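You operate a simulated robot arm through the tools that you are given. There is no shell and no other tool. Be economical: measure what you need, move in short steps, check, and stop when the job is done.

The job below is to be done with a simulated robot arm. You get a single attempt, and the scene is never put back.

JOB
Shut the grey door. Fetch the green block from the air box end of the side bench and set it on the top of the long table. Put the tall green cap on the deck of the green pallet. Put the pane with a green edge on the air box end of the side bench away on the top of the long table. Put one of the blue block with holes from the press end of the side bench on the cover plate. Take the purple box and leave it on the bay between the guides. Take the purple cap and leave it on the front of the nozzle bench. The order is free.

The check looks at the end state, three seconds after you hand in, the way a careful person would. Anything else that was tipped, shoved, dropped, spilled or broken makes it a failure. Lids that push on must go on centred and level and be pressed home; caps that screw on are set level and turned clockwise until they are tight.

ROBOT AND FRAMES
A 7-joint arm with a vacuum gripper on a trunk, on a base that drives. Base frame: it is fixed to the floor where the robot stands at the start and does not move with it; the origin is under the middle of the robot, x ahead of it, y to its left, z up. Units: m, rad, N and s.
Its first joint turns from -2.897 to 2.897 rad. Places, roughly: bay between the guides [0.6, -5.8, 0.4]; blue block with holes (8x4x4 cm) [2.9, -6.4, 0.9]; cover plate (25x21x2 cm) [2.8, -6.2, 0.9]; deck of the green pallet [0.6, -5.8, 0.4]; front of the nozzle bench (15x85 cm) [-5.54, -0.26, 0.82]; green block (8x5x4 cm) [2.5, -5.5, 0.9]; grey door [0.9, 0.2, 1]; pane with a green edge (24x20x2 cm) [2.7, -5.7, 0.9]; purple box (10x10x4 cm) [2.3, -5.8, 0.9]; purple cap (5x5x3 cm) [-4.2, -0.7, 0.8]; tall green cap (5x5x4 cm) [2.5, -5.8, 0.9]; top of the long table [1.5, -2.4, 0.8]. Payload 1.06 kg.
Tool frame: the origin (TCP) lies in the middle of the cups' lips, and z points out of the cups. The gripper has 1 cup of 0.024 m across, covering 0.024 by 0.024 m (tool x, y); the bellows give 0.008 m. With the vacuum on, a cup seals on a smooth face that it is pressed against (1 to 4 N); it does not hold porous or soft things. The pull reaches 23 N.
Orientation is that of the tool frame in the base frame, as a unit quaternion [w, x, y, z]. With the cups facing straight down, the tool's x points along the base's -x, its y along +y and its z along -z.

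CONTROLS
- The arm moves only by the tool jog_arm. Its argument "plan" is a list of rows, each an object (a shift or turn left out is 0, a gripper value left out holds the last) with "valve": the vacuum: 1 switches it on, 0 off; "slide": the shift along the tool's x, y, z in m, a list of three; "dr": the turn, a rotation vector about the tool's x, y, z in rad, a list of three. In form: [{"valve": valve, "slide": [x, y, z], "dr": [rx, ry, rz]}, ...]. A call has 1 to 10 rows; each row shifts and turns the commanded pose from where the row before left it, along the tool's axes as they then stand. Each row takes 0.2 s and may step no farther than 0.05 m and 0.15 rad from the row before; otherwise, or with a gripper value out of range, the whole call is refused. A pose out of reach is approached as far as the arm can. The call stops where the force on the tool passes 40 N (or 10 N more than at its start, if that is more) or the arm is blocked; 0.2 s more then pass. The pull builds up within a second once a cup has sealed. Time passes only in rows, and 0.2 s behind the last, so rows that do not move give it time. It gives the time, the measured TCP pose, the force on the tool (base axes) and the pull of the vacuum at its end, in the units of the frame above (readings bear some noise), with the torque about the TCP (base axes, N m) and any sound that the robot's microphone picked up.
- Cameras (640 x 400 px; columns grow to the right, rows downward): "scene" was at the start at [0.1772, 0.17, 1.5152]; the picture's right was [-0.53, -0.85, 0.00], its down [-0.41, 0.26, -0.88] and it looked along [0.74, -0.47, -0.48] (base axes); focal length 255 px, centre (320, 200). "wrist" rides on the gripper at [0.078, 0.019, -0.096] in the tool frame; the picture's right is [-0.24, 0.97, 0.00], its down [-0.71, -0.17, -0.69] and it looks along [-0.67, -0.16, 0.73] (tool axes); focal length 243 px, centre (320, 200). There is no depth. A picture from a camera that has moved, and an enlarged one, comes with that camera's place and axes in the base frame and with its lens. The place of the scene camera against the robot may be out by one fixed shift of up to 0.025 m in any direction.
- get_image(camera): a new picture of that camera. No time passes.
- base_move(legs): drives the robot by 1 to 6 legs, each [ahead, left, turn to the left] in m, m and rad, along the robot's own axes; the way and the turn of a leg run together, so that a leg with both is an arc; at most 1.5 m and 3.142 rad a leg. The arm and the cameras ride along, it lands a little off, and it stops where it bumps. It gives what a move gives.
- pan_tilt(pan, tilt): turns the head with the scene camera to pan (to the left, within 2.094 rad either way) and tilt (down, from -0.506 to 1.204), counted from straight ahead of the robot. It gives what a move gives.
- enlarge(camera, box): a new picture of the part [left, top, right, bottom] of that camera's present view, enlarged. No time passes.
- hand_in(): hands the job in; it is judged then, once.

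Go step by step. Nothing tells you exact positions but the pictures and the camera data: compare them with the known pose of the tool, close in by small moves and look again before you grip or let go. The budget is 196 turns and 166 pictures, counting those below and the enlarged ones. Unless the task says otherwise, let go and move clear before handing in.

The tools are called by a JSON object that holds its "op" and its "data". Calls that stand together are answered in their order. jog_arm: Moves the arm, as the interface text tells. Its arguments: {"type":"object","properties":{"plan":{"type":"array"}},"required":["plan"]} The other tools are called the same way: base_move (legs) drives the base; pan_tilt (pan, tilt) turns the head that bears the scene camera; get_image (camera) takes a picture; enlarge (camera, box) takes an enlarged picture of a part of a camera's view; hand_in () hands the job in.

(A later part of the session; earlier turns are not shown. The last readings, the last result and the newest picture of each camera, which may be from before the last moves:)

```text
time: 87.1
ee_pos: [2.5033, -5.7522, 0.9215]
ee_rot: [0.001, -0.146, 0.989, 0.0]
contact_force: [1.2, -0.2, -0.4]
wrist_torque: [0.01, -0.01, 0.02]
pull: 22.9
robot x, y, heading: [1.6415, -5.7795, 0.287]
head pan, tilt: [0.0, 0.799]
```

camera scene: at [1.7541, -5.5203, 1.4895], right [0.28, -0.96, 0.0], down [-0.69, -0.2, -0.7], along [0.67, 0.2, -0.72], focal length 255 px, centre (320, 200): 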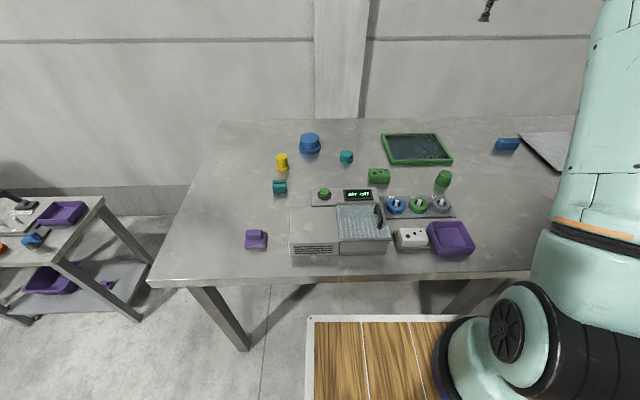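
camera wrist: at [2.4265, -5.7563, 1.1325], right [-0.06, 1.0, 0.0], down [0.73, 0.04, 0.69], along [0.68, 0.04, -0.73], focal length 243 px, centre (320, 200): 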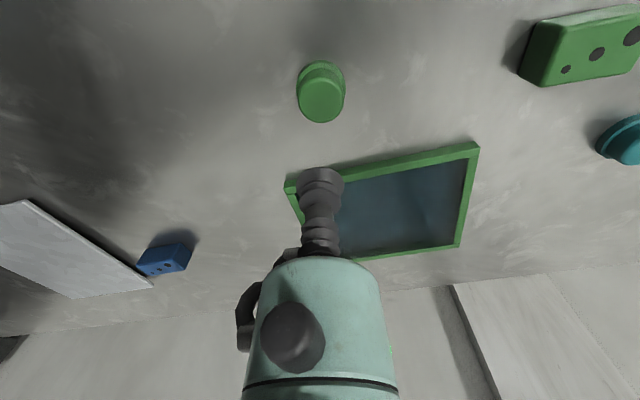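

It sealed at z≈0.92. I lift it clear and check.

{"op": "jog_arm", "data": {"plan": [{"slide": [0, 0, -0.02]}, {"slide": [0, 0, -0.04]}, {"slide": [0, 0, -0.05]}, {"slide": [0, 0, -0.05]}, {"slide": [0, 0, -0.05]}, {"slide": [0, 0, -0.05]}, {}]}}

{"op": "get_image", "data": {"camera": "wrist"}}

{"op": "pan_tilt", "data": {"pan": -2.0, "tilt": 0.7}}

{"op": "get_image", "data": {"camera": "scene"}}

```text
time: 88.7
ee_pos: [2.5027, -5.7524, 1.1838]
ee_rot: [0.0, -0.146, 0.989, 0.0]
contact_force: [0.9, -0.3, -0.5]
wrist_torque: [-0.01, 0.0, -0.01]
pull: 23.0
robot x, y, heading: [1.6392, -5.7792, 0.281]
head pan, tilt: [0.0, 0.799]
```

```text
130 pictures are left
camera wrist: at [2.4228, -5.7568, 1.2806], right [-0.06, 1.0, 0.0], down [0.73, 0.04, 0.69], along [0.68, 0.04, -0.73], focal length 243 px, centre (320, 200)
```

wrist: 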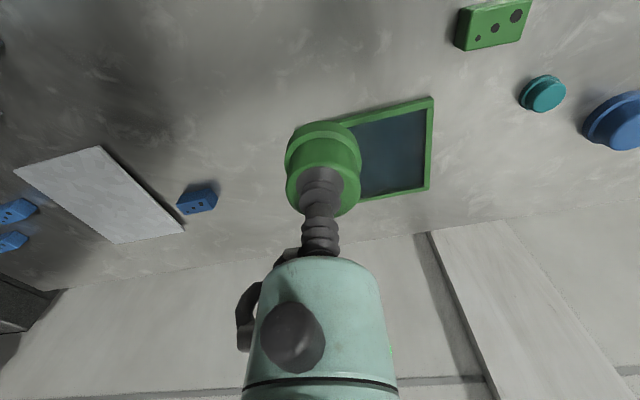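

```text
time: 90.6
ee_pos: [2.5033, -5.7511, 1.184]
ee_rot: [0.001, -0.146, 0.989, 0.0]
contact_force: [-0.4, 0.6, -1.1]
wrist_torque: [-0.03, -0.03, -0.01]
pull: 22.8
robot x, y, heading: [1.6405, -5.7797, 0.289]
head pan, tilt: [-2.0, 0.7]
```

```text
129 pictures are left
camera scene: at [1.6645, -5.6271, 1.4977], right [-0.99, 0.14, 0.0], down [0.09, 0.64, -0.76], along [-0.11, -0.76, -0.64], focal length 255 px, centre (320, 200)
```

scene: 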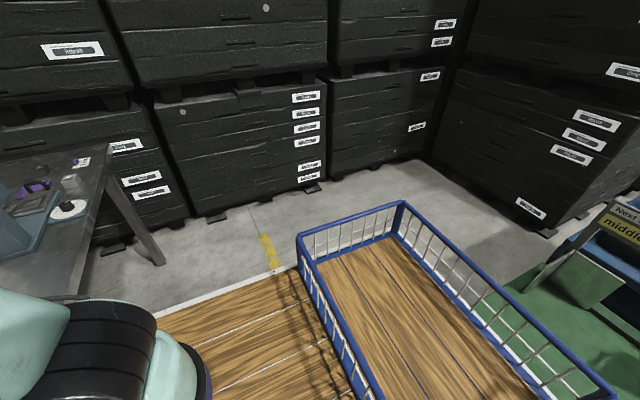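

The cap is held. I turn round to face the green pallet and look at it before approaching.

{"op": "base_move", "data": {"legs": [[0, 0, -3.0]]}}

{"op": "pan_tilt", "data": {"pan": 0.0, "tilt": 0.75}}

{"op": "get_image", "data": {"camera": "scene"}}

{"op": "get_image", "data": {"camera": "wrist"}}

```text
time: 98.0
ee_pos: [0.7897, -5.9425, 1.1841]
ee_rot: [0.0, 0.975, 0.221, 0.0]
contact_force: [-0.7, -0.3, 0.2]
wrist_torque: [-0.02, -0.02, -0.02]
pull: 22.9
robot x, y, heading: [1.6397, -5.7794, -2.706]
head pan, tilt: [-2.0, 0.7]
```

```text
time: 100.0
ee_pos: [0.7916, -5.942, 1.1838]
ee_rot: [0.0, 0.975, 0.221, -0.001]
contact_force: [-0.1, -0.3, -1.6]
wrist_torque: [0.01, -0.02, 0.0]
pull: 22.1
robot x, y, heading: [1.6428, -5.7794, -2.703]
head pan, tilt: [0.0, 0.75]
```

```text
128 pictures are left
camera scene: at [1.5636, -6.0405, 1.4934], right [-0.43, 0.91, 0.0], down [0.62, 0.29, -0.73], along [-0.66, -0.31, -0.68], focal length 255 px, centre (320, 200)
```

scene: 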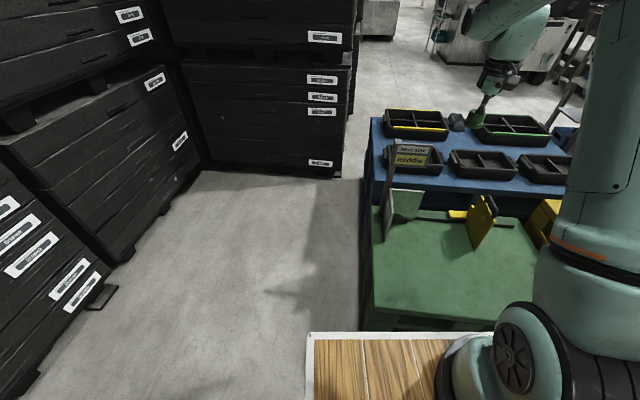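

```text
127 pictures are left
camera wrist: at [0.8694, -5.9264, 1.2802], right [0.21, -0.98, 0.0], down [-0.71, -0.15, 0.69], along [-0.67, -0.14, -0.73], focal length 243 px, centre (320, 200)
```

wrist: 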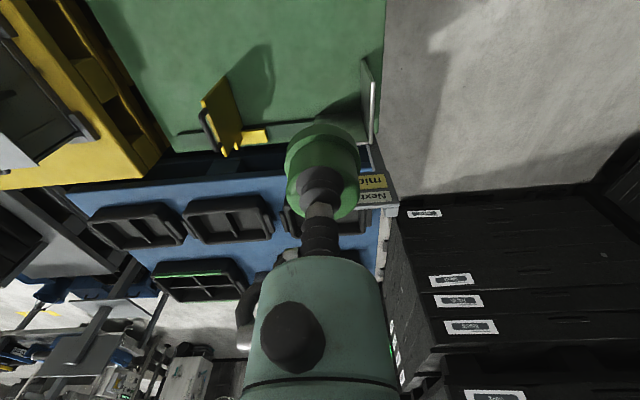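

I see the green pallet with two upright fins on it and a sign. I zoom in to read it and find the bay.

{"op": "enlarge", "data": {"camera": "scene", "box": [360, 100, 580, 320]}}

{"op": "pan_tilt", "data": {"pan": -0.5, "tilt": 0.75}}

{"op": "get_image", "data": {"camera": "scene"}}

```text
1.82 times, centred on (470, 210) of scene
camera zoom: at [1.5636, -6.0405, 1.4934], right [-0.43, 0.91, 0.0], down [0.62, 0.29, -0.73], along [-0.66, -0.31, -0.68], focal length 464 px, centre (47, 182)
```

zoom: 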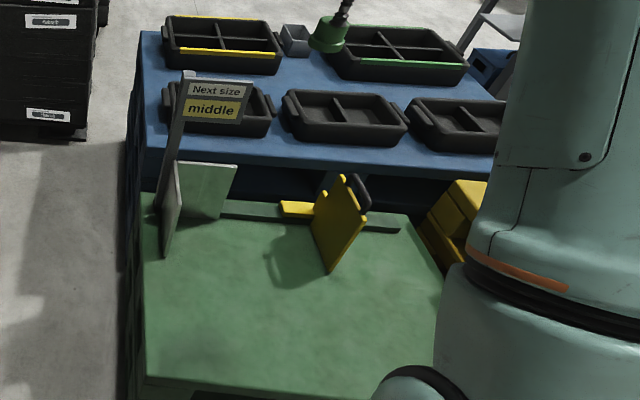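

```text
time: 100.9
ee_pos: [0.7907, -5.9435, 1.1827]
ee_rot: [0.0, 0.975, 0.222, -0.001]
contact_force: [0.1, -0.1, -0.8]
wrist_torque: [0.01, 0.02, -0.03]
pull: 23.2
robot x, y, heading: [1.6419, -5.7797, -2.698]
head pan, tilt: [-0.499, 0.75]
```

```text
125 pictures are left
camera scene: at [1.5558, -6.0004, 1.4934], right [0.06, 1.0, 0.0], down [0.68, -0.04, -0.73], along [-0.73, 0.04, -0.68], focal length 255 px, centre (320, 200)
```

scene: 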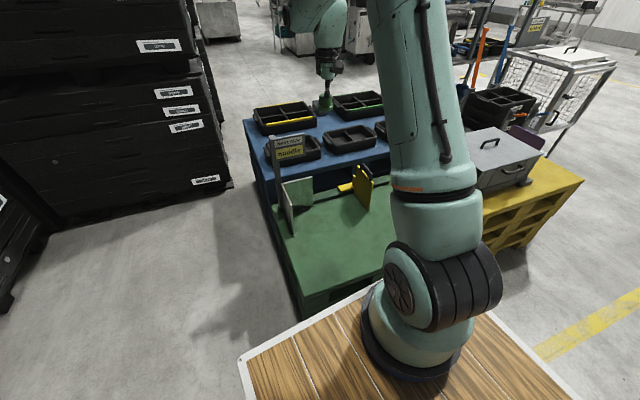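

The bay lies between the left fin and the yellow slider, against the back rail, around (0.48, -5.84). I place the cap well in front of it on the open deck, near (0.80, -5.86), so I lower there and check by wrist view.

{"op": "jog_arm", "data": {"plan": [{"slide": [0.02, -0.035, 0]}, {"slide": [0.025, -0.036, 0]}, {"slide": [0, 0, 0.05]}, {"slide": [0, 0, 0.05]}, {"slide": [0, 0, 0.05]}, {"slide": [0, 0, 0.05]}, {"slide": [0, 0, 0.05]}, {"slide": [0, 0, 0.05]}, {"slide": [0, 0, 0.05]}, {"slide": [0, 0, 0.05]}]}}

{"op": "jog_arm", "data": {"plan": [{"slide": [0, 0, 0.05]}, {"slide": [0, 0, 0.05]}, {"slide": [0, 0, 0.05]}, {}]}}

{"op": "get_image", "data": {"camera": "wrist"}}

{"op": "get_image", "data": {"camera": "scene"}}

```text
time: 103.1
ee_pos: [0.8015, -5.8599, 0.783]
ee_rot: [0.0, 0.975, 0.222, 0.0]
contact_force: [0.4, 0.6, -0.6]
wrist_torque: [0.01, 0.01, 0.0]
pull: 23.2
robot x, y, heading: [1.6362, -5.7779, -2.703]
head pan, tilt: [-0.499, 0.75]
```

```text
time: 104.1
ee_pos: [0.7995, -5.8597, 0.6337]
ee_rot: [-0.001, 0.975, 0.221, -0.001]
contact_force: [0.3, 0.0, -0.3]
wrist_torque: [-0.01, 0.01, -0.04]
pull: 22.5
robot x, y, heading: [1.6372, -5.7828, -2.706]
head pan, tilt: [-0.499, 0.75]
```

```text
124 pictures are left
camera wrist: at [0.8784, -5.843, 0.73], right [0.21, -0.98, 0.0], down [-0.71, -0.15, 0.69], along [-0.67, -0.14, -0.73], focal length 243 px, centre (320, 200)
```

wrist: 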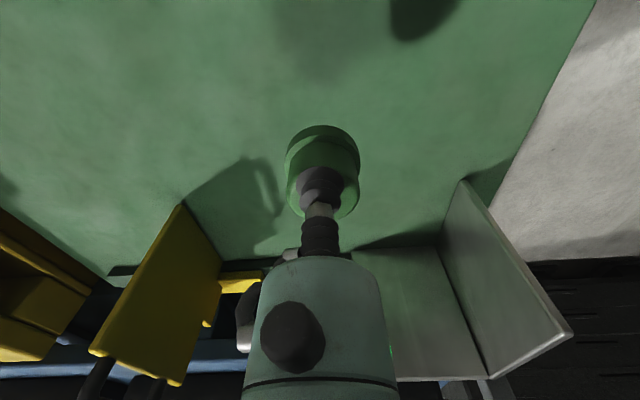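

```text
123 pictures are left
camera scene: at [1.5558, -6.0003, 1.4934], right [0.06, 1.0, 0.0], down [0.68, -0.04, -0.73], along [-0.73, 0.04, -0.68], focal length 255 px, centre (320, 200)
```

scene: 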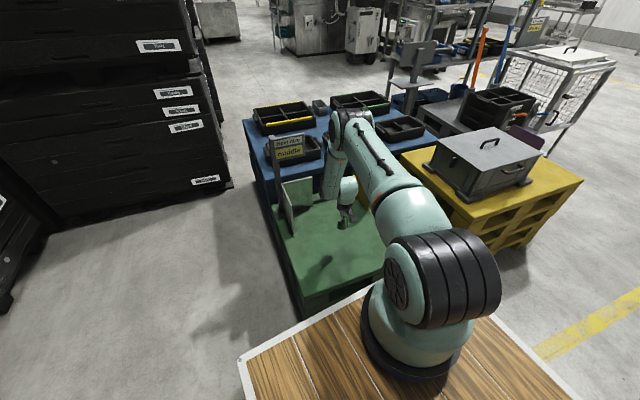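

The spot under the cap is open deck, well in front of the fins. I lower until it touches.

{"op": "jog_arm", "data": {"plan": [{"slide": [0, 0, 0.05]}, {"slide": [0, 0, 0.05]}, {"slide": [0, 0, 0.03]}, {"slide": [0, 0, 0.02]}, {}]}}

{"op": "get_image", "data": {"camera": "wrist"}}

```text
time: 105.3
ee_pos: [0.7989, -5.8581, 0.4849]
ee_rot: [0.0, 0.975, 0.222, -0.001]
contact_force: [0.4, 1.5, 12.9]
wrist_torque: [0.0, 0.06, 0.0]
pull: 22.8
robot x, y, heading: [1.6387, -5.78, -2.701]
head pan, tilt: [-0.499, 0.75]
```

```text
122 pictures are left
camera wrist: at [0.8785, -5.8421, 0.5811], right [0.21, -0.98, 0.0], down [-0.71, -0.15, 0.69], along [-0.67, -0.14, -0.73], focal length 243 px, centre (320, 200)
```

wrist: 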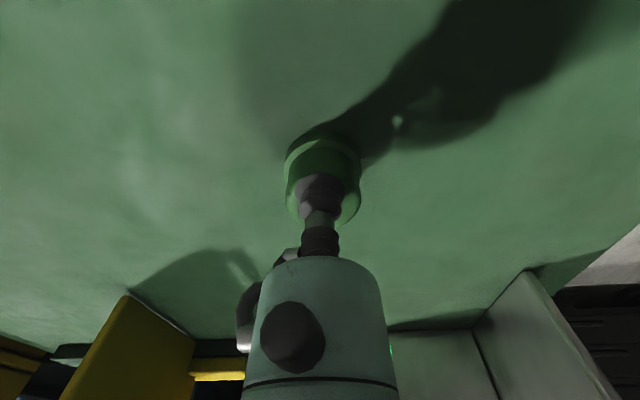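

It rests on the deck (top about z≈0.445). I release and lift straight up.

{"op": "jog_arm", "data": {"plan": [{"slide": [0, 0, -0.003], "valve": 0}, {}, {}, {}, {"slide": [0, 0, -0.02]}, {"slide": [0, 0, -0.04]}, {"slide": [0, 0, -0.05]}, {"slide": [0, 0, -0.05]}, {"slide": [0, 0, -0.05]}]}}

{"op": "get_image", "data": {"camera": "wrist"}}

```text
time: 107.3
ee_pos: [0.8002, -5.8567, 0.6946]
ee_rot: [-0.001, 0.975, 0.222, 0.0]
contact_force: [0.3, -0.3, -0.5]
wrist_torque: [0.0, 0.0, -0.02]
pull: 0.1
robot x, y, heading: [1.643, -5.7824, -2.701]
head pan, tilt: [-0.499, 0.75]
```

```text
121 pictures are left
camera wrist: at [0.879, -5.8414, 0.7904], right [0.21, -0.98, 0.0], down [-0.71, -0.15, 0.69], along [-0.67, -0.14, -0.73], focal length 243 px, centre (320, 200)
```

wrist: 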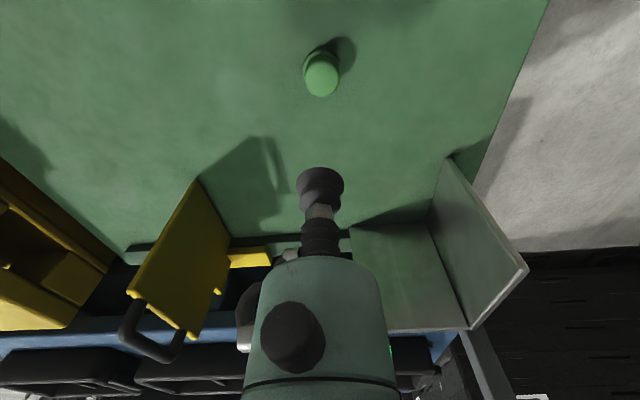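

The cap stands upright on the deck; the bay's middle works out at about (0.55, -5.91). Now I lift and turn back to the bench for the purple box.

{"op": "jog_arm", "data": {"plan": [{"slide": [0, 0, -0.05]}, {"slide": [0, 0, -0.05]}, {"slide": [0, 0, -0.05]}, {"slide": [0, 0, -0.05]}, {"slide": [0, 0, -0.05]}, {"slide": [0, 0, -0.05]}, {"slide": [0, 0, -0.05]}, {"slide": [0, 0, -0.05]}, {"slide": [0, 0, -0.05]}, {"slide": [0, 0, -0.05]}]}}

{"op": "base_move", "data": {"legs": [[0, 0, 3.0]]}}

{"op": "get_image", "data": {"camera": "wrist"}}

```text
time: 109.5
ee_pos: [0.7988, -5.8611, 1.1997]
ee_rot: [0.0, 0.975, 0.222, 0.0]
contact_force: [-0.2, 0.0, -0.2]
wrist_torque: [-0.03, -0.06, 0.0]
pull: 0.0
robot x, y, heading: [1.64, -5.7807, -2.701]
head pan, tilt: [-0.499, 0.75]
```

```text
time: 117.1
ee_pos: [2.4827, -5.7574, 1.1996]
ee_rot: [0.001, -0.19, 0.982, 0.0]
contact_force: [1.3, 0.4, 0.0]
wrist_torque: [-0.02, 0.02, 0.0]
pull: 0.0
robot x, y, heading: [1.6395, -5.7832, 0.373]
head pan, tilt: [-0.499, 0.75]
```

```text
120 pictures are left
camera wrist: at [2.4033, -5.7693, 1.2958], right [-0.14, 0.99, 0.0], down [0.72, 0.1, 0.69], along [0.68, 0.1, -0.73], focal length 243 px, centre (320, 200)
```

wrist: 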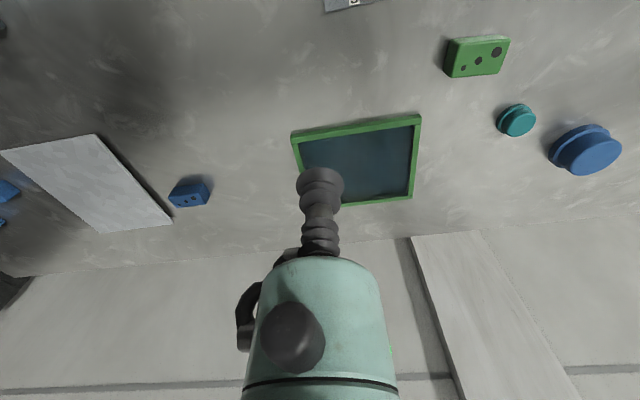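

I move the tool back over the purple box, at about (2.27, -5.75).

{"op": "jog_arm", "data": {"plan": [{"slide": [0.039, 0.0165, 0]}, {"slide": [0.039, 0.0165, 0]}, {"slide": [0.039, 0.0165, 0]}, {"slide": [0.039, 0.0165, 0]}, {"slide": [0.039, 0.0165, 0]}, {"slide": [0, 0, 0.05]}, {"slide": [0, 0, 0.03]}, {}]}}

{"op": "get_image", "data": {"camera": "wrist"}}

```text
time: 118.9
ee_pos: [2.2708, -5.7537, 1.1179]
ee_rot: [0.001, -0.189, 0.982, 0.0]
contact_force: [-0.4, -0.8, 0.5]
wrist_torque: [-0.04, -0.01, -0.01]
pull: 0.0
robot x, y, heading: [1.6374, -5.7796, 0.377]
head pan, tilt: [-0.499, 0.75]
```

```text
119 pictures are left
camera wrist: at [2.1917, -5.7655, 1.2136], right [-0.14, 0.99, 0.0], down [0.72, 0.1, 0.69], along [0.68, 0.1, -0.73], focal length 243 px, centre (320, 200)
```

wrist: 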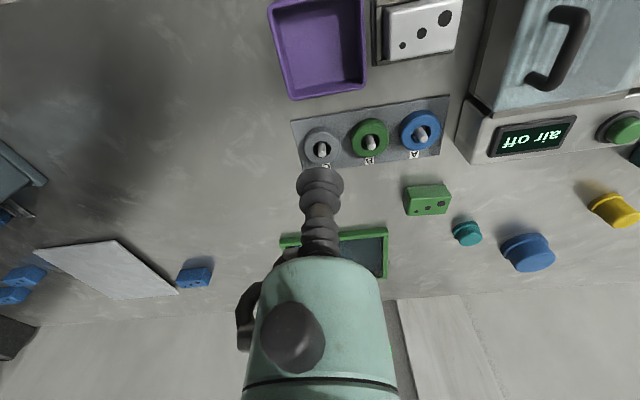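

The box's middle is about 1.5 cm nearer. I shift and lower, then check again.

{"op": "jog_arm", "data": {"plan": [{"slide": [0.014, 0.006, 0.04]}, {"slide": [0, 0, 0.05]}, {"slide": [0, 0, 0.05]}, {}]}}

{"op": "get_image", "data": {"camera": "wrist"}}

```text
time: 119.9
ee_pos: [2.2579, -5.7518, 0.9789]
ee_rot: [0.001, -0.189, 0.982, 0.0]
contact_force: [-0.9, -0.1, -0.6]
wrist_torque: [0.01, -0.02, -0.02]
pull: 0.1
robot x, y, heading: [1.6387, -5.7826, 0.374]
head pan, tilt: [-0.499, 0.75]
```

```text
118 pictures are left
camera wrist: at [2.1782, -5.7638, 1.0753], right [-0.14, 0.99, 0.0], down [0.72, 0.1, 0.69], along [0.68, 0.1, -0.73], focal length 243 px, centre (320, 200)
```

wrist: 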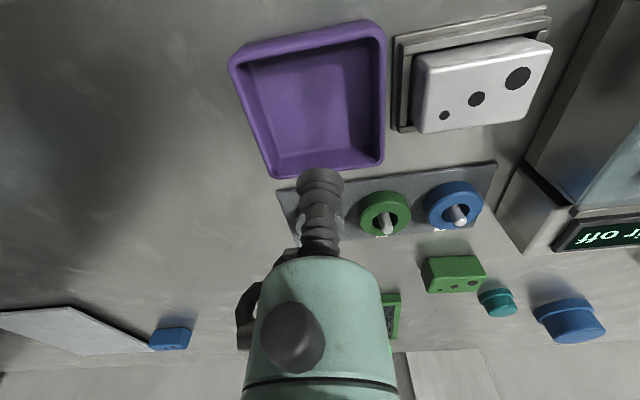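

The cup is over the middle of the box floor. I descend with the vacuum on.

{"op": "jog_arm", "data": {"plan": [{"valve": 1, "slide": [0.002, 0.0, 0.04]}, {"slide": [0, 0, 0.03]}, {"slide": [0, 0, 0.01]}, {"slide": [0, 0, 0.004]}, {"slide": [0, 0, 0.004]}, {"slide": [0, 0, 0.003]}, {}]}}

```text
time: 121.5
ee_pos: [2.2557, -5.7523, 0.887]
ee_rot: [0.001, -0.189, 0.982, 0.002]
contact_force: [0.3, 0.1, -0.3]
wrist_torque: [0.01, 0.06, 0.01]
pull: 22.6
robot x, y, heading: [1.6382, -5.7779, 0.374]
head pan, tilt: [-0.499, 0.75]
```

The box floor is gripped at z≈0.887. I lift it, turn half round and edge nearer to the pallet.

{"op": "jog_arm", "data": {"plan": [{"slide": [0, 0, -0.02]}, {"slide": [0, 0, -0.04]}, {"slide": [0, 0, -0.05]}, {"slide": [0, 0, -0.05]}, {"slide": [0, 0, -0.05]}, {"slide": [0, 0, -0.05]}, {"slide": [0, 0, -0.05]}, {}]}}

{"op": "get_image", "data": {"camera": "wrist"}}

{"op": "base_move", "data": {"legs": [[0, 0, -3.1416], [0.17, 0, 0]]}}

{"op": "get_image", "data": {"camera": "scene"}}

```text
time: 123.3
ee_pos: [2.2543, -5.7535, 1.2014]
ee_rot: [0.001, -0.19, 0.982, 0.0]
contact_force: [0.4, -0.3, -1.9]
wrist_torque: [-0.01, 0.04, 0.03]
pull: 23.2
robot x, y, heading: [1.6376, -5.785, 0.375]
head pan, tilt: [-0.499, 0.75]
```

```text
117 pictures are left
camera wrist: at [2.1744, -5.7658, 1.2984], right [-0.14, 0.99, 0.0], down [0.72, 0.1, 0.69], along [0.68, 0.1, -0.73], focal length 243 px, centre (320, 200)
```

wrist: 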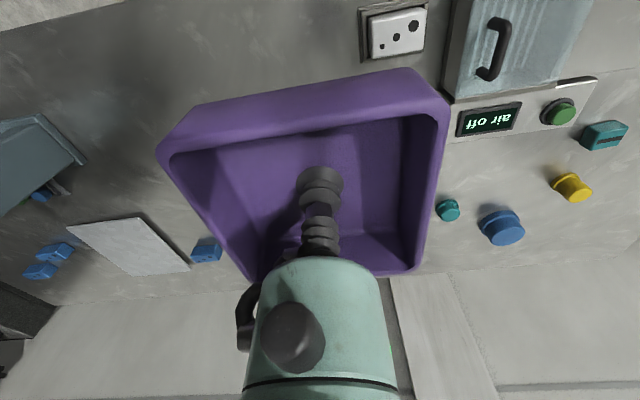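

```text
refused: -3.1416 is not a number from -3.14159 to 3.14159
```

```text
116 pictures are left
camera scene: at [1.7387, -5.551, 1.4934], right [-0.13, -0.99, 0.0], down [-0.68, 0.09, -0.73], along [0.73, -0.09, -0.68], focal length 255 px, centre (320, 200)
```

scene: 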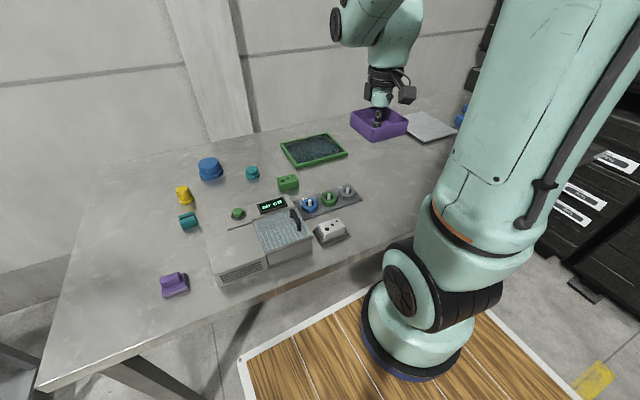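

The box hangs well. The turn was refused for being a hair too large, so I turn by 3.14.

{"op": "base_move", "data": {"legs": [[0, 0, -3.14], [0.17, 0, 0]]}}

{"op": "get_image", "data": {"camera": "scene"}}

{"op": "get_image", "data": {"camera": "wrist"}}

```text
time: 132.1
ee_pos: [0.8645, -5.8636, 1.2011]
ee_rot: [0.001, 0.983, 0.184, -0.001]
contact_force: [-0.6, 0.0, -0.9]
wrist_torque: [0.02, -0.02, 0.0]
pull: 23.0
robot x, y, heading: [1.4795, -5.842, -2.786]
head pan, tilt: [-0.499, 0.75]
```

```text
115 pictures are left
camera scene: at [1.3793, -6.0542, 1.4934], right [0.13, 0.99, 0.0], down [0.68, -0.09, -0.73], along [-0.72, 0.1, -0.68], focal length 255 px, centre (320, 200)
```

scene: 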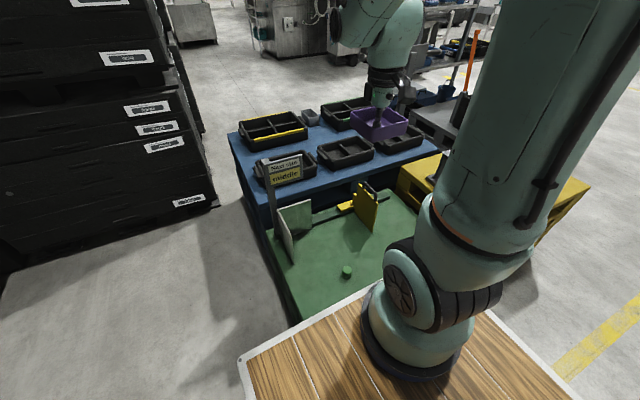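

```text
114 pictures are left
camera wrist: at [0.945, -5.8536, 1.2979], right [0.13, -0.99, 0.0], down [-0.72, -0.1, 0.69], along [-0.68, -0.09, -0.73], focal length 243 px, centre (320, 200)
```

wrist: 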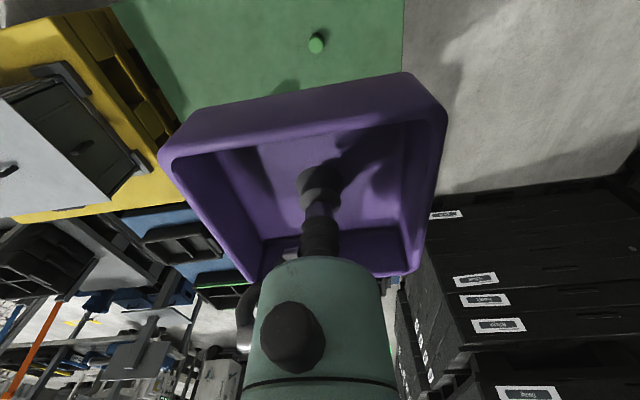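

The pallet lies ahead with the cap on its front part. I extend the arm over the bay, aiming at (0.555, -5.865) so that the arm clears the sign.

{"op": "jog_arm", "data": {"plan": [{"slide": [-0.0414, -0.0158, 0]}, {"slide": [-0.0414, -0.0158, 0]}, {"slide": [-0.0414, -0.0158, 0]}, {"slide": [-0.0414, -0.0158, 0]}, {"slide": [-0.0414, -0.0158, 0]}, {"slide": [-0.0414, -0.0158, 0]}, {"slide": [-0.0414, -0.0158, 0]}, {"slide": [0, 0, 0.05]}, {"slide": [0, 0, 0.05]}, {"slide": [0, 0, 0.05]}]}}

{"op": "get_image", "data": {"camera": "wrist"}}

{"op": "get_image", "data": {"camera": "scene"}}

```text
time: 134.3
ee_pos: [0.5551, -5.8639, 1.0529]
ee_rot: [0.001, 0.983, 0.185, -0.001]
contact_force: [-0.1, -0.3, -0.3]
wrist_torque: [-0.03, 0.02, 0.0]
pull: 22.9
robot x, y, heading: [1.4842, -5.8445, -2.778]
head pan, tilt: [-0.499, 0.75]
```

```text
113 pictures are left
camera wrist: at [0.6357, -5.8542, 1.1491], right [0.13, -0.99, 0.0], down [-0.72, -0.1, 0.69], along [-0.68, -0.09, -0.73], focal length 243 px, centre (320, 200)
```

wrist: 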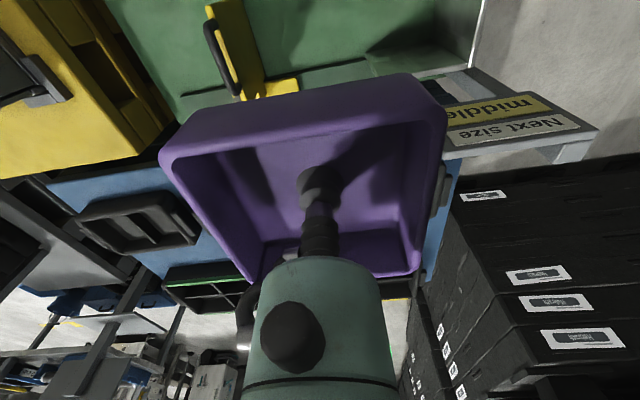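

```text
112 pictures are left
camera scene: at [1.3797, -6.0542, 1.4935], right [0.13, 0.99, 0.0], down [0.68, -0.09, -0.73], along [-0.72, 0.1, -0.68], focal length 255 px, centre (320, 200)
```

scene: 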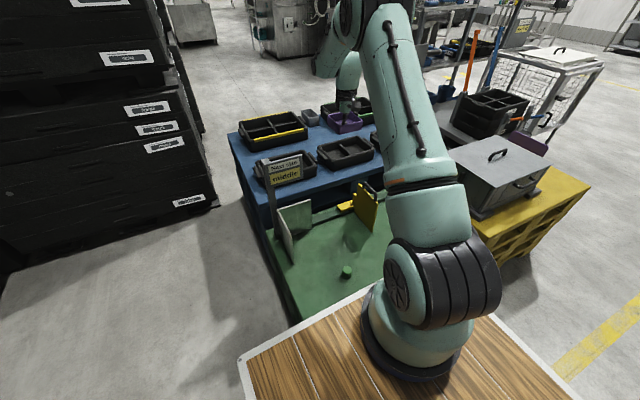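

Clear of the sign and in line with the bay. I descend toward the deck.

{"op": "jog_arm", "data": {"plan": [{"slide": [0, 0, 0.05]}, {"slide": [0, 0, 0.05]}, {"slide": [0, 0, 0.05]}, {"slide": [0, 0, 0.05]}, {"slide": [0, 0, 0.05]}, {"slide": [0, 0, 0.05]}, {"slide": [0, 0, 0.05]}, {"slide": [0, 0, 0.05]}, {"slide": [0, 0, 0.05]}, {"slide": [0, 0, 0.05]}]}}

{"op": "get_image", "data": {"camera": "wrist"}}

{"op": "enlarge", "data": {"camera": "scene", "box": [240, 120, 420, 300]}}

```text
time: 136.5
ee_pos: [0.5543, -5.8658, 0.5499]
ee_rot: [0.0, 0.983, 0.184, -0.002]
contact_force: [-0.3, 1.0, -0.2]
wrist_torque: [-0.02, -0.03, -0.03]
pull: 22.7
robot x, y, heading: [1.4791, -5.8421, -2.778]
head pan, tilt: [-0.499, 0.75]
```

```text
111 pictures are left
camera wrist: at [0.6349, -5.8552, 0.6458], right [0.13, -0.99, 0.0], down [-0.72, -0.1, 0.69], along [-0.68, -0.09, -0.73], focal length 243 px, centre (320, 200)
```

wrist: 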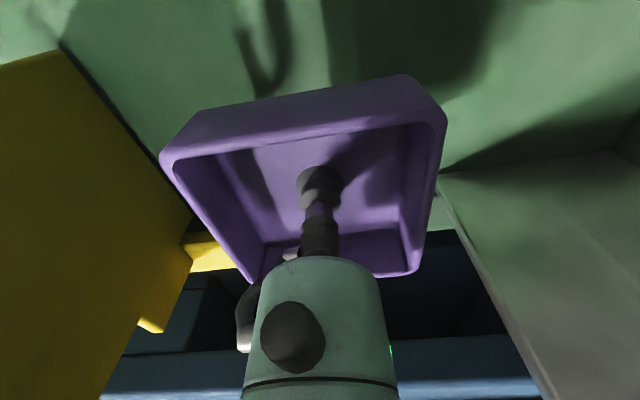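

```text
2.22 times, centred on (330, 210) of scene
camera zoom: at [1.3795, -6.0542, 1.4935], right [0.13, 0.99, 0.0], down [0.68, -0.09, -0.73], along [-0.72, 0.1, -0.68], focal length 567 px, centre (298, 178)
```

zoom: 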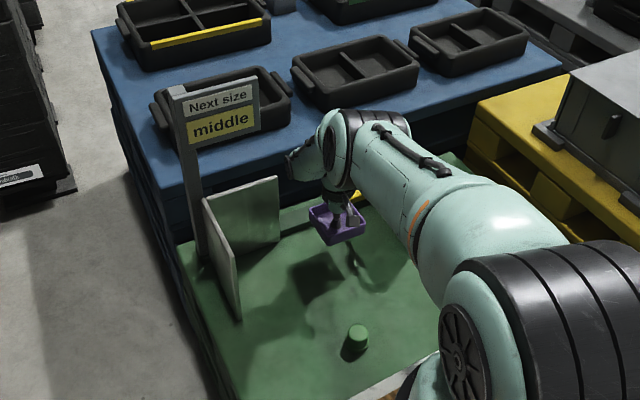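

The box is between the fins, about 10 cm above the deck. I set it down.

{"op": "jog_arm", "data": {"plan": [{"slide": [0, 0, 0.04]}, {"slide": [0, 0, 0.04]}, {"slide": [0, 0, 0.01]}, {"slide": [0, 0, 0.006]}, {"slide": [0, 0, 0.004]}, {}]}}

```text
time: 137.9
ee_pos: [0.5678, -5.8759, 0.5074]
ee_rot: [-0.001, 0.983, 0.183, 0.007]
contact_force: [-0.2, -0.4, -1.4]
wrist_torque: [-0.04, 0.01, -0.03]
pull: 22.7
out of reach, approached as far as the arm can: row 1, 2, 3, 4, 5
robot x, y, heading: [1.4816, -5.8412, -2.783]
head pan, tilt: [-0.499, 0.75]
```

The arm ran out of reach at z≈0.51. I raise the box slightly, creep the base 8 cm closer and try again.

{"op": "jog_arm", "data": {"plan": [{"slide": [0, 0, -0.05]}, {"slide": [0, 0, -0.05]}, {"slide": [0.04, 0.01, 0]}, {"slide": [0.03, 0.01, 0]}, {}]}}

{"op": "base_move", "data": {"legs": [[0.08, 0, 0]]}}

{"op": "get_image", "data": {"camera": "wrist"}}

```text
time: 139.1
ee_pos: [0.6401, -5.8686, 0.6071]
ee_rot: [-0.001, 0.983, 0.184, -0.001]
contact_force: [0.4, 0.5, -0.9]
wrist_torque: [0.02, -0.02, -0.02]
pull: 22.8
robot x, y, heading: [1.4822, -5.8404, -2.781]
head pan, tilt: [-0.499, 0.75]
```

```text
time: 140.2
ee_pos: [0.5652, -5.8974, 0.6081]
ee_rot: [0.0, 0.983, 0.185, 0.0]
contact_force: [-0.4, -0.4, -1.1]
wrist_torque: [0.0, -0.02, 0.01]
pull: 23.2
robot x, y, heading: [1.4087, -5.8702, -2.782]
head pan, tilt: [-0.499, 0.75]
```

```text
109 pictures are left
camera wrist: at [0.6454, -5.8877, 0.7034], right [0.13, -0.99, 0.0], down [-0.72, -0.1, 0.69], along [-0.68, -0.09, -0.73], focal length 243 px, centre (320, 200)
```

wrist: 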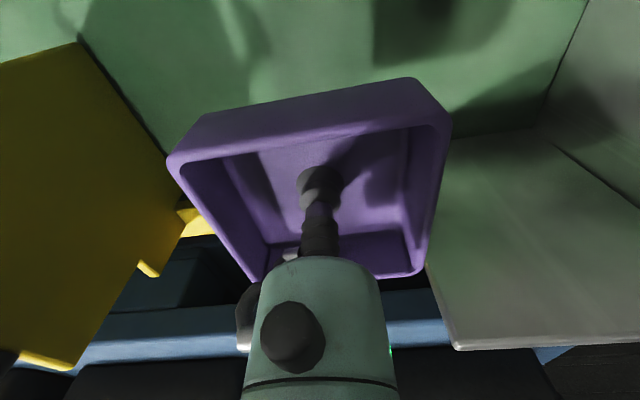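

The box is in line with the bay; I nudge it 1.5 cm away from the rear panel and lower it.

{"op": "jog_arm", "data": {"plan": [{"slide": [0.012, -0.014, 0.03]}, {"slide": [0, 0, 0.05]}, {"slide": [0, 0, 0.04]}, {"slide": [0, 0, 0.02]}, {"slide": [0, 0, 0.008]}, {"slide": [0, 0, 0.005]}, {}]}}

{"op": "get_image", "data": {"camera": "wrist"}}

```text
time: 141.8
ee_pos: [0.5691, -5.8801, 0.455]
ee_rot: [0.0, 0.983, 0.185, -0.001]
contact_force: [-0.5, 1.9, 8.1]
wrist_torque: [-0.01, 0.0, -0.01]
pull: 22.8
robot x, y, heading: [1.4033, -5.8705, -2.777]
head pan, tilt: [-0.499, 0.75]
```

```text
108 pictures are left
camera wrist: at [0.6509, -5.8694, 0.5506], right [0.13, -0.99, 0.0], down [-0.72, -0.1, 0.69], along [-0.68, -0.09, -0.73], focal length 243 px, centre (320, 200)
```

wrist: 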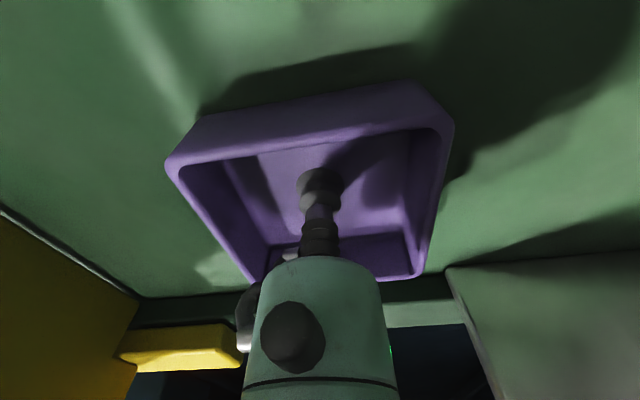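

It touches the deck with 8 N. I release and rise.

{"op": "jog_arm", "data": {"plan": [{"valve": 0, "slide": [0, 0, -0.002]}, {}, {}, {}, {"slide": [0, 0, -0.02]}, {"slide": [0, 0, -0.04]}, {"slide": [0, 0, -0.05]}, {"slide": [0, 0, -0.05]}, {"slide": [0, 0, -0.05]}, {"slide": [0, 0, -0.05]}]}}

{"op": "get_image", "data": {"camera": "wrist"}}

{"op": "jog_arm", "data": {"plan": [{"slide": [0, 0, -0.05]}, {"slide": [0, 0, -0.05]}, {"slide": [0, 0, -0.05]}, {"slide": [0, 0, -0.05]}, {"slide": [0, 0, -0.05]}, {"slide": [0, 0, -0.05]}, {"slide": [0, 0, -0.05]}, {"slide": [0, 0, -0.05]}, {"slide": [0, 0, -0.05]}, {"slide": [0, 0, -0.05]}]}}

{"op": "enlarge", "data": {"camera": "scene", "box": [240, 120, 420, 300]}}

```text
time: 144.0
ee_pos: [0.5715, -5.8844, 0.7155]
ee_rot: [-0.001, 0.983, 0.185, 0.0]
contact_force: [0.4, 0.0, 0.6]
wrist_torque: [-0.02, 0.03, 0.0]
pull: 0.0
robot x, y, heading: [1.4068, -5.8713, -2.773]
head pan, tilt: [-0.499, 0.75]
```

```text
107 pictures are left
camera wrist: at [0.6516, -5.8736, 0.8136], right [0.13, -0.99, 0.0], down [-0.72, -0.1, 0.68], along [-0.68, -0.09, -0.73], focal length 243 px, centre (320, 200)
```

wrist: 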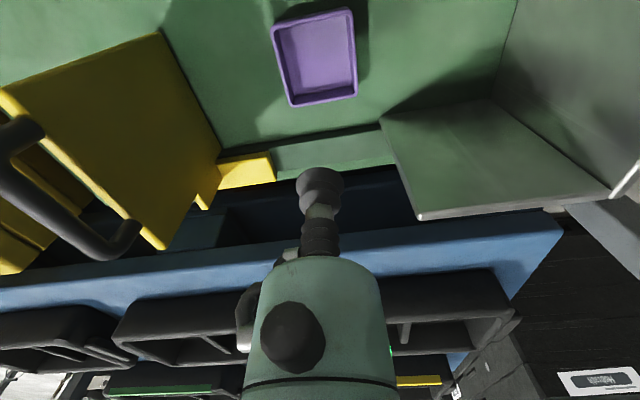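

```text
time: 146.2
ee_pos: [0.5743, -5.8793, 1.2159]
ee_rot: [0.001, 0.983, 0.184, 0.0]
contact_force: [0.2, 0.0, -0.6]
wrist_torque: [0.0, 0.01, 0.01]
pull: 0.0
robot x, y, heading: [1.4069, -5.8688, -2.774]
head pan, tilt: [-0.499, 0.75]
```

```text
2.22 times, centred on (330, 210) of scene
camera zoom: at [1.3051, -6.0825, 1.4934], right [0.13, 0.99, 0.0], down [0.68, -0.09, -0.73], along [-0.72, 0.1, -0.68], focal length 567 px, centre (298, 178)
```

zoom: 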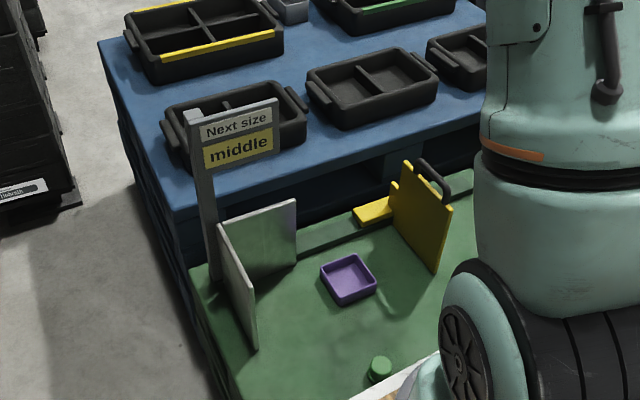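

Both pallet items are in place. I back off, turn to the bench and drive along it to the press end for the blue blocks.

{"op": "base_move", "data": {"legs": [[-0.25, 0, 0], [0, 0, 3.07]]}}

{"op": "base_move", "data": {"legs": [[0, -0.6, 0]]}}

{"op": "pan_tilt", "data": {"pan": -0.3, "tilt": 0.7}}

{"op": "get_image", "data": {"camera": "scene"}}

{"op": "get_image", "data": {"camera": "wrist"}}

```text
time: 155.0
ee_pos: [2.4664, -5.8802, 1.2169]
ee_rot: [0.001, -0.12, 0.993, 0.0]
contact_force: [-0.1, -0.3, 0.3]
wrist_torque: [-0.02, 0.01, 0.01]
pull: 0.1
robot x, y, heading: [1.6426, -5.7792, 0.234]
head pan, tilt: [-0.499, 0.75]
```

```text
time: 158.4
ee_pos: [2.6021, -6.4615, 1.2152]
ee_rot: [0.001, -0.117, 0.993, 0.0]
contact_force: [0.6, 0.3, 0.2]
wrist_torque: [0.0, 0.01, -0.01]
pull: 0.0
robot x, y, heading: [1.7797, -6.3601, 0.226]
head pan, tilt: [-0.499, 0.75]
```

```text
time: 159.1
ee_pos: [2.6032, -6.4621, 1.2157]
ee_rot: [0.0, -0.119, 0.993, 0.0]
contact_force: [1.1, 0.7, 0.5]
wrist_torque: [-0.04, -0.02, -0.01]
pull: 0.0
robot x, y, heading: [1.7792, -6.3553, 0.235]
head pan, tilt: [-0.3, 0.7]
```

```text
105 pictures are left
camera scene: at [1.9126, -6.1289, 1.4977], right [-0.07, -1.0, 0.0], down [-0.64, 0.05, -0.76], along [0.76, -0.05, -0.64], focal length 255 px, centre (320, 200)
```

scene: 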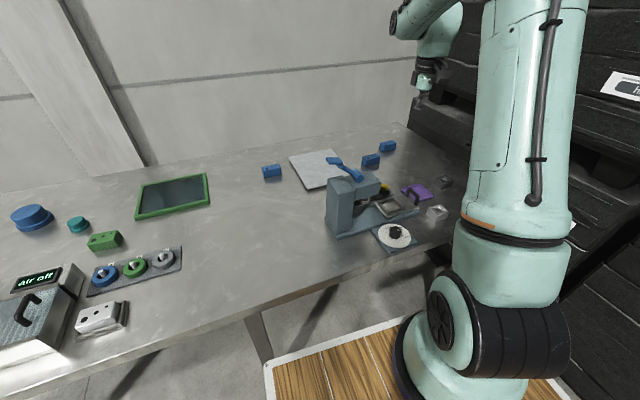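

```text
104 pictures are left
camera wrist: at [2.5226, -6.4628, 1.3123], right [0.0, 1.0, 0.0], down [0.73, 0.0, 0.69], along [0.69, 0.0, -0.73], focal length 243 px, centre (320, 200)
```

wrist: 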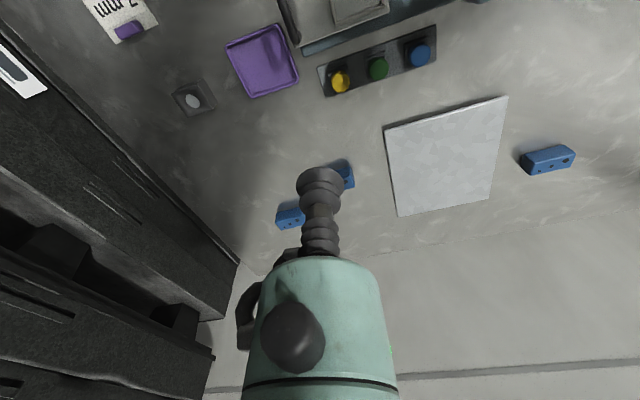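

Two blue blocks stand at the press end, at about (2.82, -6.41) and (2.95, -6.53); the cover plate is at (2.79, -6.21). I edge 9 cm closer and bring the tool over the nearer block.

{"op": "base_move", "data": {"legs": [[0.09, 0, 0]]}}

{"op": "jog_arm", "data": {"plan": [{"slide": [-0.04, 0, 0.0]}, {"slide": [-0.04, 0, 0.03]}, {"slide": [-0.04, 0, 0.03]}, {"slide": [0, 0, 0.05]}, {"slide": [0, 0, 0.05]}, {}]}}

{"op": "get_image", "data": {"camera": "wrist"}}

```text
time: 160.2
ee_pos: [2.692, -6.4411, 1.2168]
ee_rot: [0.0, -0.119, 0.993, 0.0]
contact_force: [-0.1, 0.1, 0.1]
wrist_torque: [-0.01, 0.0, 0.01]
pull: 0.1
robot x, y, heading: [1.8682, -6.341, 0.229]
head pan, tilt: [-0.3, 0.7]
```

```text
time: 161.7
ee_pos: [2.8074, -6.4146, 1.0566]
ee_rot: [0.001, -0.118, 0.993, 0.0]
contact_force: [-1.2, -0.3, -0.1]
wrist_torque: [-0.01, 0.01, -0.01]
pull: 0.0
robot x, y, heading: [1.8658, -6.3388, 0.231]
head pan, tilt: [-0.3, 0.7]
```

```text
103 pictures are left
camera wrist: at [2.7258, -6.4145, 1.1522], right [0.0, 1.0, 0.0], down [0.73, 0.0, 0.69], along [0.69, 0.0, -0.73], focal length 243 px, centre (320, 200)
```

wrist: 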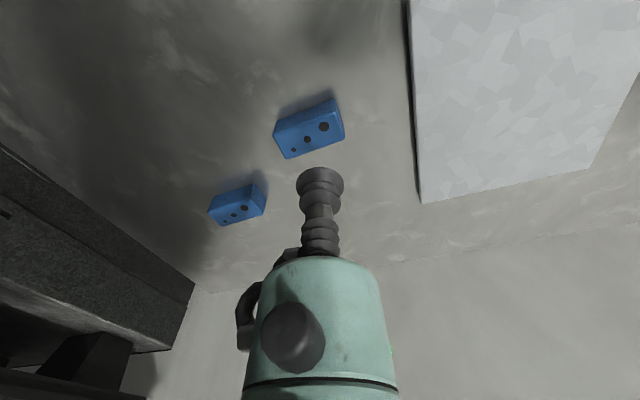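

{"op": "enlarge", "data": {"camera": "wrist", "box": [250, 80, 370, 180]}}

```text
4.00 times, centred on (310, 130) of wrist
camera zoom: at [2.7258, -6.4145, 1.1522], right [0.0, 1.0, 0.0], down [0.73, 0.0, 0.69], along [0.69, 0.0, -0.73], focal length 970 px, centre (360, 480)
```

zoom: 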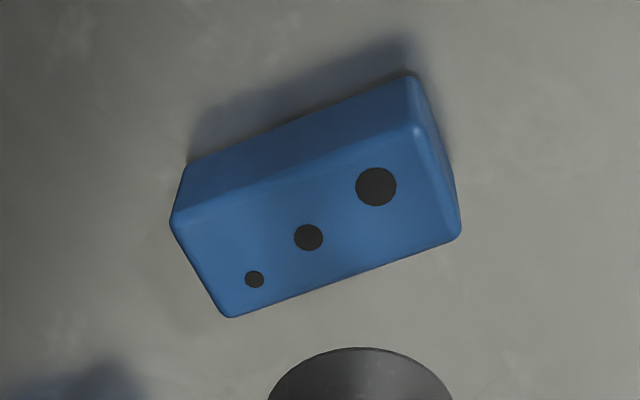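

The three holes run along a diagonal of the block's top; its near-left corner area has just enough smooth face for the cup, at about (2.854, -6.444). I creep 3 cm closer, move over that spot and lower.

{"op": "base_move", "data": {"legs": [[0.03, 0, 0]]}}

{"op": "jog_arm", "data": {"plan": [{"slide": [-0.009, -0.039, 0]}, {"slide": [0, 0, 0.04]}, {"slide": [0, 0, 0.04]}, {}]}}

{"op": "enlarge", "data": {"camera": "wrist", "box": [250, 80, 410, 200]}}

```text
time: 162.5
ee_pos: [2.835, -6.4069, 1.0554]
ee_rot: [0.001, -0.12, 0.993, 0.0]
contact_force: [0.5, -0.9, -0.3]
wrist_torque: [0.0, -0.01, 0.02]
pull: 0.1
robot x, y, heading: [1.8978, -6.3293, 0.233]
head pan, tilt: [-0.3, 0.7]
```

```text
time: 163.5
ee_pos: [2.8521, -6.4424, 0.9794]
ee_rot: [0.001, -0.119, 0.993, 0.001]
contact_force: [0.3, -0.1, 0.0]
wrist_torque: [0.03, -0.01, -0.01]
pull: 0.0
robot x, y, heading: [1.8948, -6.3297, 0.231]
head pan, tilt: [-0.3, 0.7]
```

```text
3.33 times, centred on (330, 140) of wrist
camera zoom: at [2.7714, -6.4424, 1.0754], right [0.0, 1.0, 0.0], down [0.73, 0.0, 0.69], along [0.69, 0.0, -0.73], focal length 809 px, centre (287, 400)
```

zoom: 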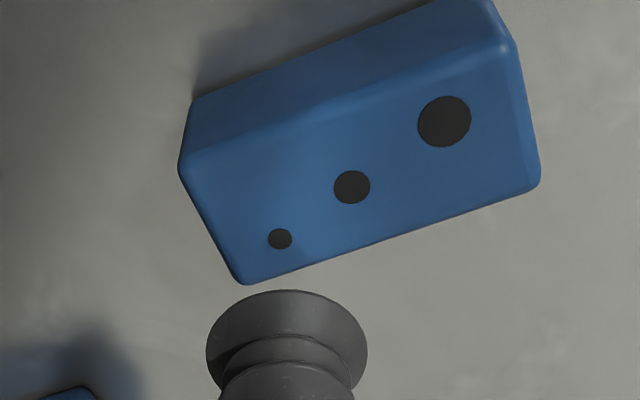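

The projected contact is a little too near the edge and the middle hole. I correct by about 3 mm and press with the vacuum on.

{"op": "jog_arm", "data": {"plan": [{"valve": 1, "slide": [-0.0022, -0.0024, 0.03]}, {"slide": [0, 0, 0.02]}, {"slide": [0, 0, 0.005]}, {"slide": [0, 0, 0.003]}, {"slide": [0, 0, 0.003]}, {}, {}]}}

```text
time: 165.1
ee_pos: [2.8572, -6.4447, 0.9164]
ee_rot: [0.001, -0.118, 0.993, 0.0]
contact_force: [-0.9, 0.2, 4.5]
wrist_torque: [0.0, 0.0, -0.03]
pull: 22.7
robot x, y, heading: [1.8995, -6.3313, 0.228]
head pan, tilt: [-0.3, 0.7]
```

Sealed with full pull. I lift and carry it over the cover plate.

{"op": "jog_arm", "data": {"plan": [{"slide": [0, 0, -0.02]}, {"slide": [0, 0, -0.04]}, {"slide": [0, 0, -0.04]}, {"slide": [0.0025, 0.0444, 0]}, {"slide": [0.0025, 0.0444, 0]}, {"slide": [0.0025, 0.0444, 0]}, {"slide": [0.0025, 0.0444, 0]}, {"slide": [0.0025, 0.0444, 0]}, {}]}}

{"op": "get_image", "data": {"camera": "wrist"}}

{"op": "get_image", "data": {"camera": "scene"}}

```text
time: 167.1
ee_pos: [2.793, -6.2304, 1.0141]
ee_rot: [0.001, -0.118, 0.993, 0.0]
contact_force: [-1.3, 0.3, -1.7]
wrist_torque: [-0.02, 0.0, 0.0]
pull: 23.1
robot x, y, heading: [1.895, -6.3309, 0.231]
head pan, tilt: [-0.3, 0.7]
```

```text
100 pictures are left
camera wrist: at [2.7123, -6.2313, 1.1107], right [0.0, 1.0, 0.0], down [0.73, 0.0, 0.69], along [0.69, 0.0, -0.73], focal length 243 px, centre (320, 200)
```

wrist: 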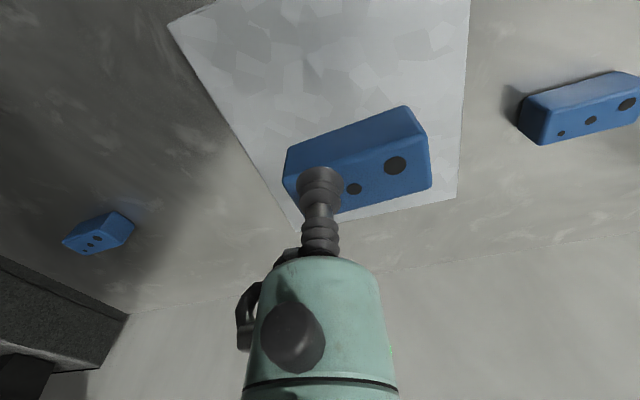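

```text
99 pictures are left
camera scene: at [2.0305, -6.1014, 1.4977], right [-0.07, -1.0, 0.0], down [-0.64, 0.05, -0.76], along [0.76, -0.05, -0.64], focal length 255 px, centre (320, 200)
```

scene: 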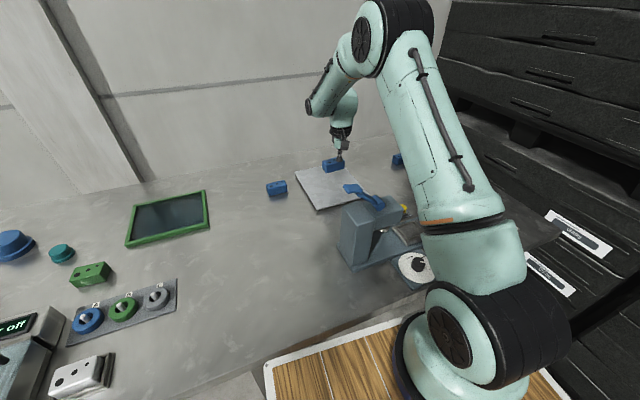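

The plate's centre is nearer (2.82, -6.20), so I shift 2 cm outward and lower the block onto it.

{"op": "jog_arm", "data": {"plan": [{"slide": [-0.022, -0.005, 0.02]}, {"slide": [0, 0, 0.035]}, {"slide": [0, 0, 0.01]}, {"slide": [0, 0, 0.005]}, {"slide": [0, 0, 0.004]}, {}]}}

{"op": "get_image", "data": {"camera": "wrist"}}

```text
time: 168.5
ee_pos: [2.8149, -6.2318, 0.9402]
ee_rot: [0.001, -0.119, 0.993, 0.0]
contact_force: [0.4, 0.9, -1.2]
wrist_torque: [-0.01, -0.01, -0.04]
pull: 22.9
robot x, y, heading: [1.8972, -6.3313, 0.233]
head pan, tilt: [-0.3, 0.7]
```

```text
98 pictures are left
camera wrist: at [2.7343, -6.2322, 1.0374], right [0.0, 1.0, 0.0], down [0.73, 0.0, 0.69], along [0.69, 0.0, -0.73], focal length 243 px, centre (320, 200)
```

wrist: 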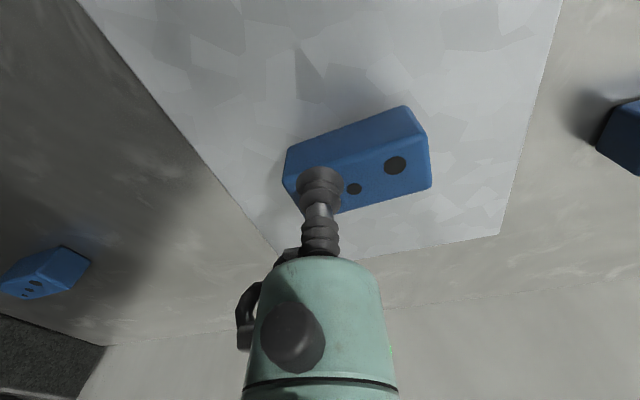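

Still just above the plate. I lower in 4 mm steps until there is contact.

{"op": "jog_arm", "data": {"plan": [{"slide": [0, 0, 0.004]}, {"slide": [0, 0, 0.004]}, {}]}}

```text
time: 169.3
ee_pos: [2.8142, -6.2318, 0.9327]
ee_rot: [0.0, -0.118, 0.993, 0.0]
contact_force: [-0.3, -0.5, -0.7]
wrist_torque: [0.0, -0.03, -0.01]
pull: 23.1
robot x, y, heading: [1.8935, -6.3255, 0.231]
head pan, tilt: [-0.3, 0.7]
```

{"op": "jog_arm", "data": {"plan": [{"slide": [0, 0, 0.003]}, {"slide": [0, 0, 0.003]}, {}]}}

```text
time: 170.1
ee_pos: [2.8159, -6.2317, 0.9279]
ee_rot: [0.001, -0.118, 0.993, 0.001]
contact_force: [-1.4, 0.0, 16.5]
wrist_torque: [0.01, -0.02, 0.01]
pull: 22.7
robot x, y, heading: [1.8966, -6.3326, 0.228]
head pan, tilt: [-0.3, 0.7]
```

Contact. I release, rise and look.

{"op": "jog_arm", "data": {"plan": [{"valve": 0, "slide": [0, 0, -0.004]}, {}, {}, {}, {"slide": [0, 0, -0.02]}, {"slide": [0, 0, -0.04]}, {"slide": [0, 0, -0.05]}, {"slide": [0, 0, -0.05]}, {"slide": [0, 0, -0.05]}, {"slide": [0, 0, -0.05]}]}}

{"op": "get_image", "data": {"camera": "wrist"}}

```text
time: 172.3
ee_pos: [2.8155, -6.2302, 1.1916]
ee_rot: [0.0, -0.118, 0.993, 0.0]
contact_force: [-0.1, 0.3, -0.5]
wrist_torque: [0.01, 0.03, 0.03]
pull: 0.0
robot x, y, heading: [1.8952, -6.3291, 0.228]
head pan, tilt: [-0.3, 0.7]
```

```text
97 pictures are left
camera wrist: at [2.7349, -6.2321, 1.2877], right [0.0, 1.0, 0.0], down [0.73, 0.0, 0.69], along [0.69, 0.0, -0.73], focal length 243 px, centre (320, 200)
```

wrist: 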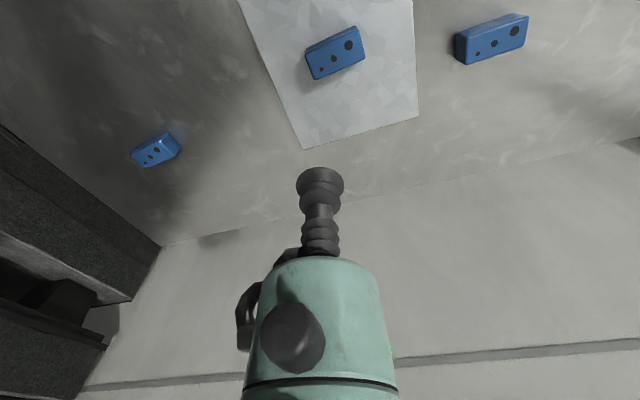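

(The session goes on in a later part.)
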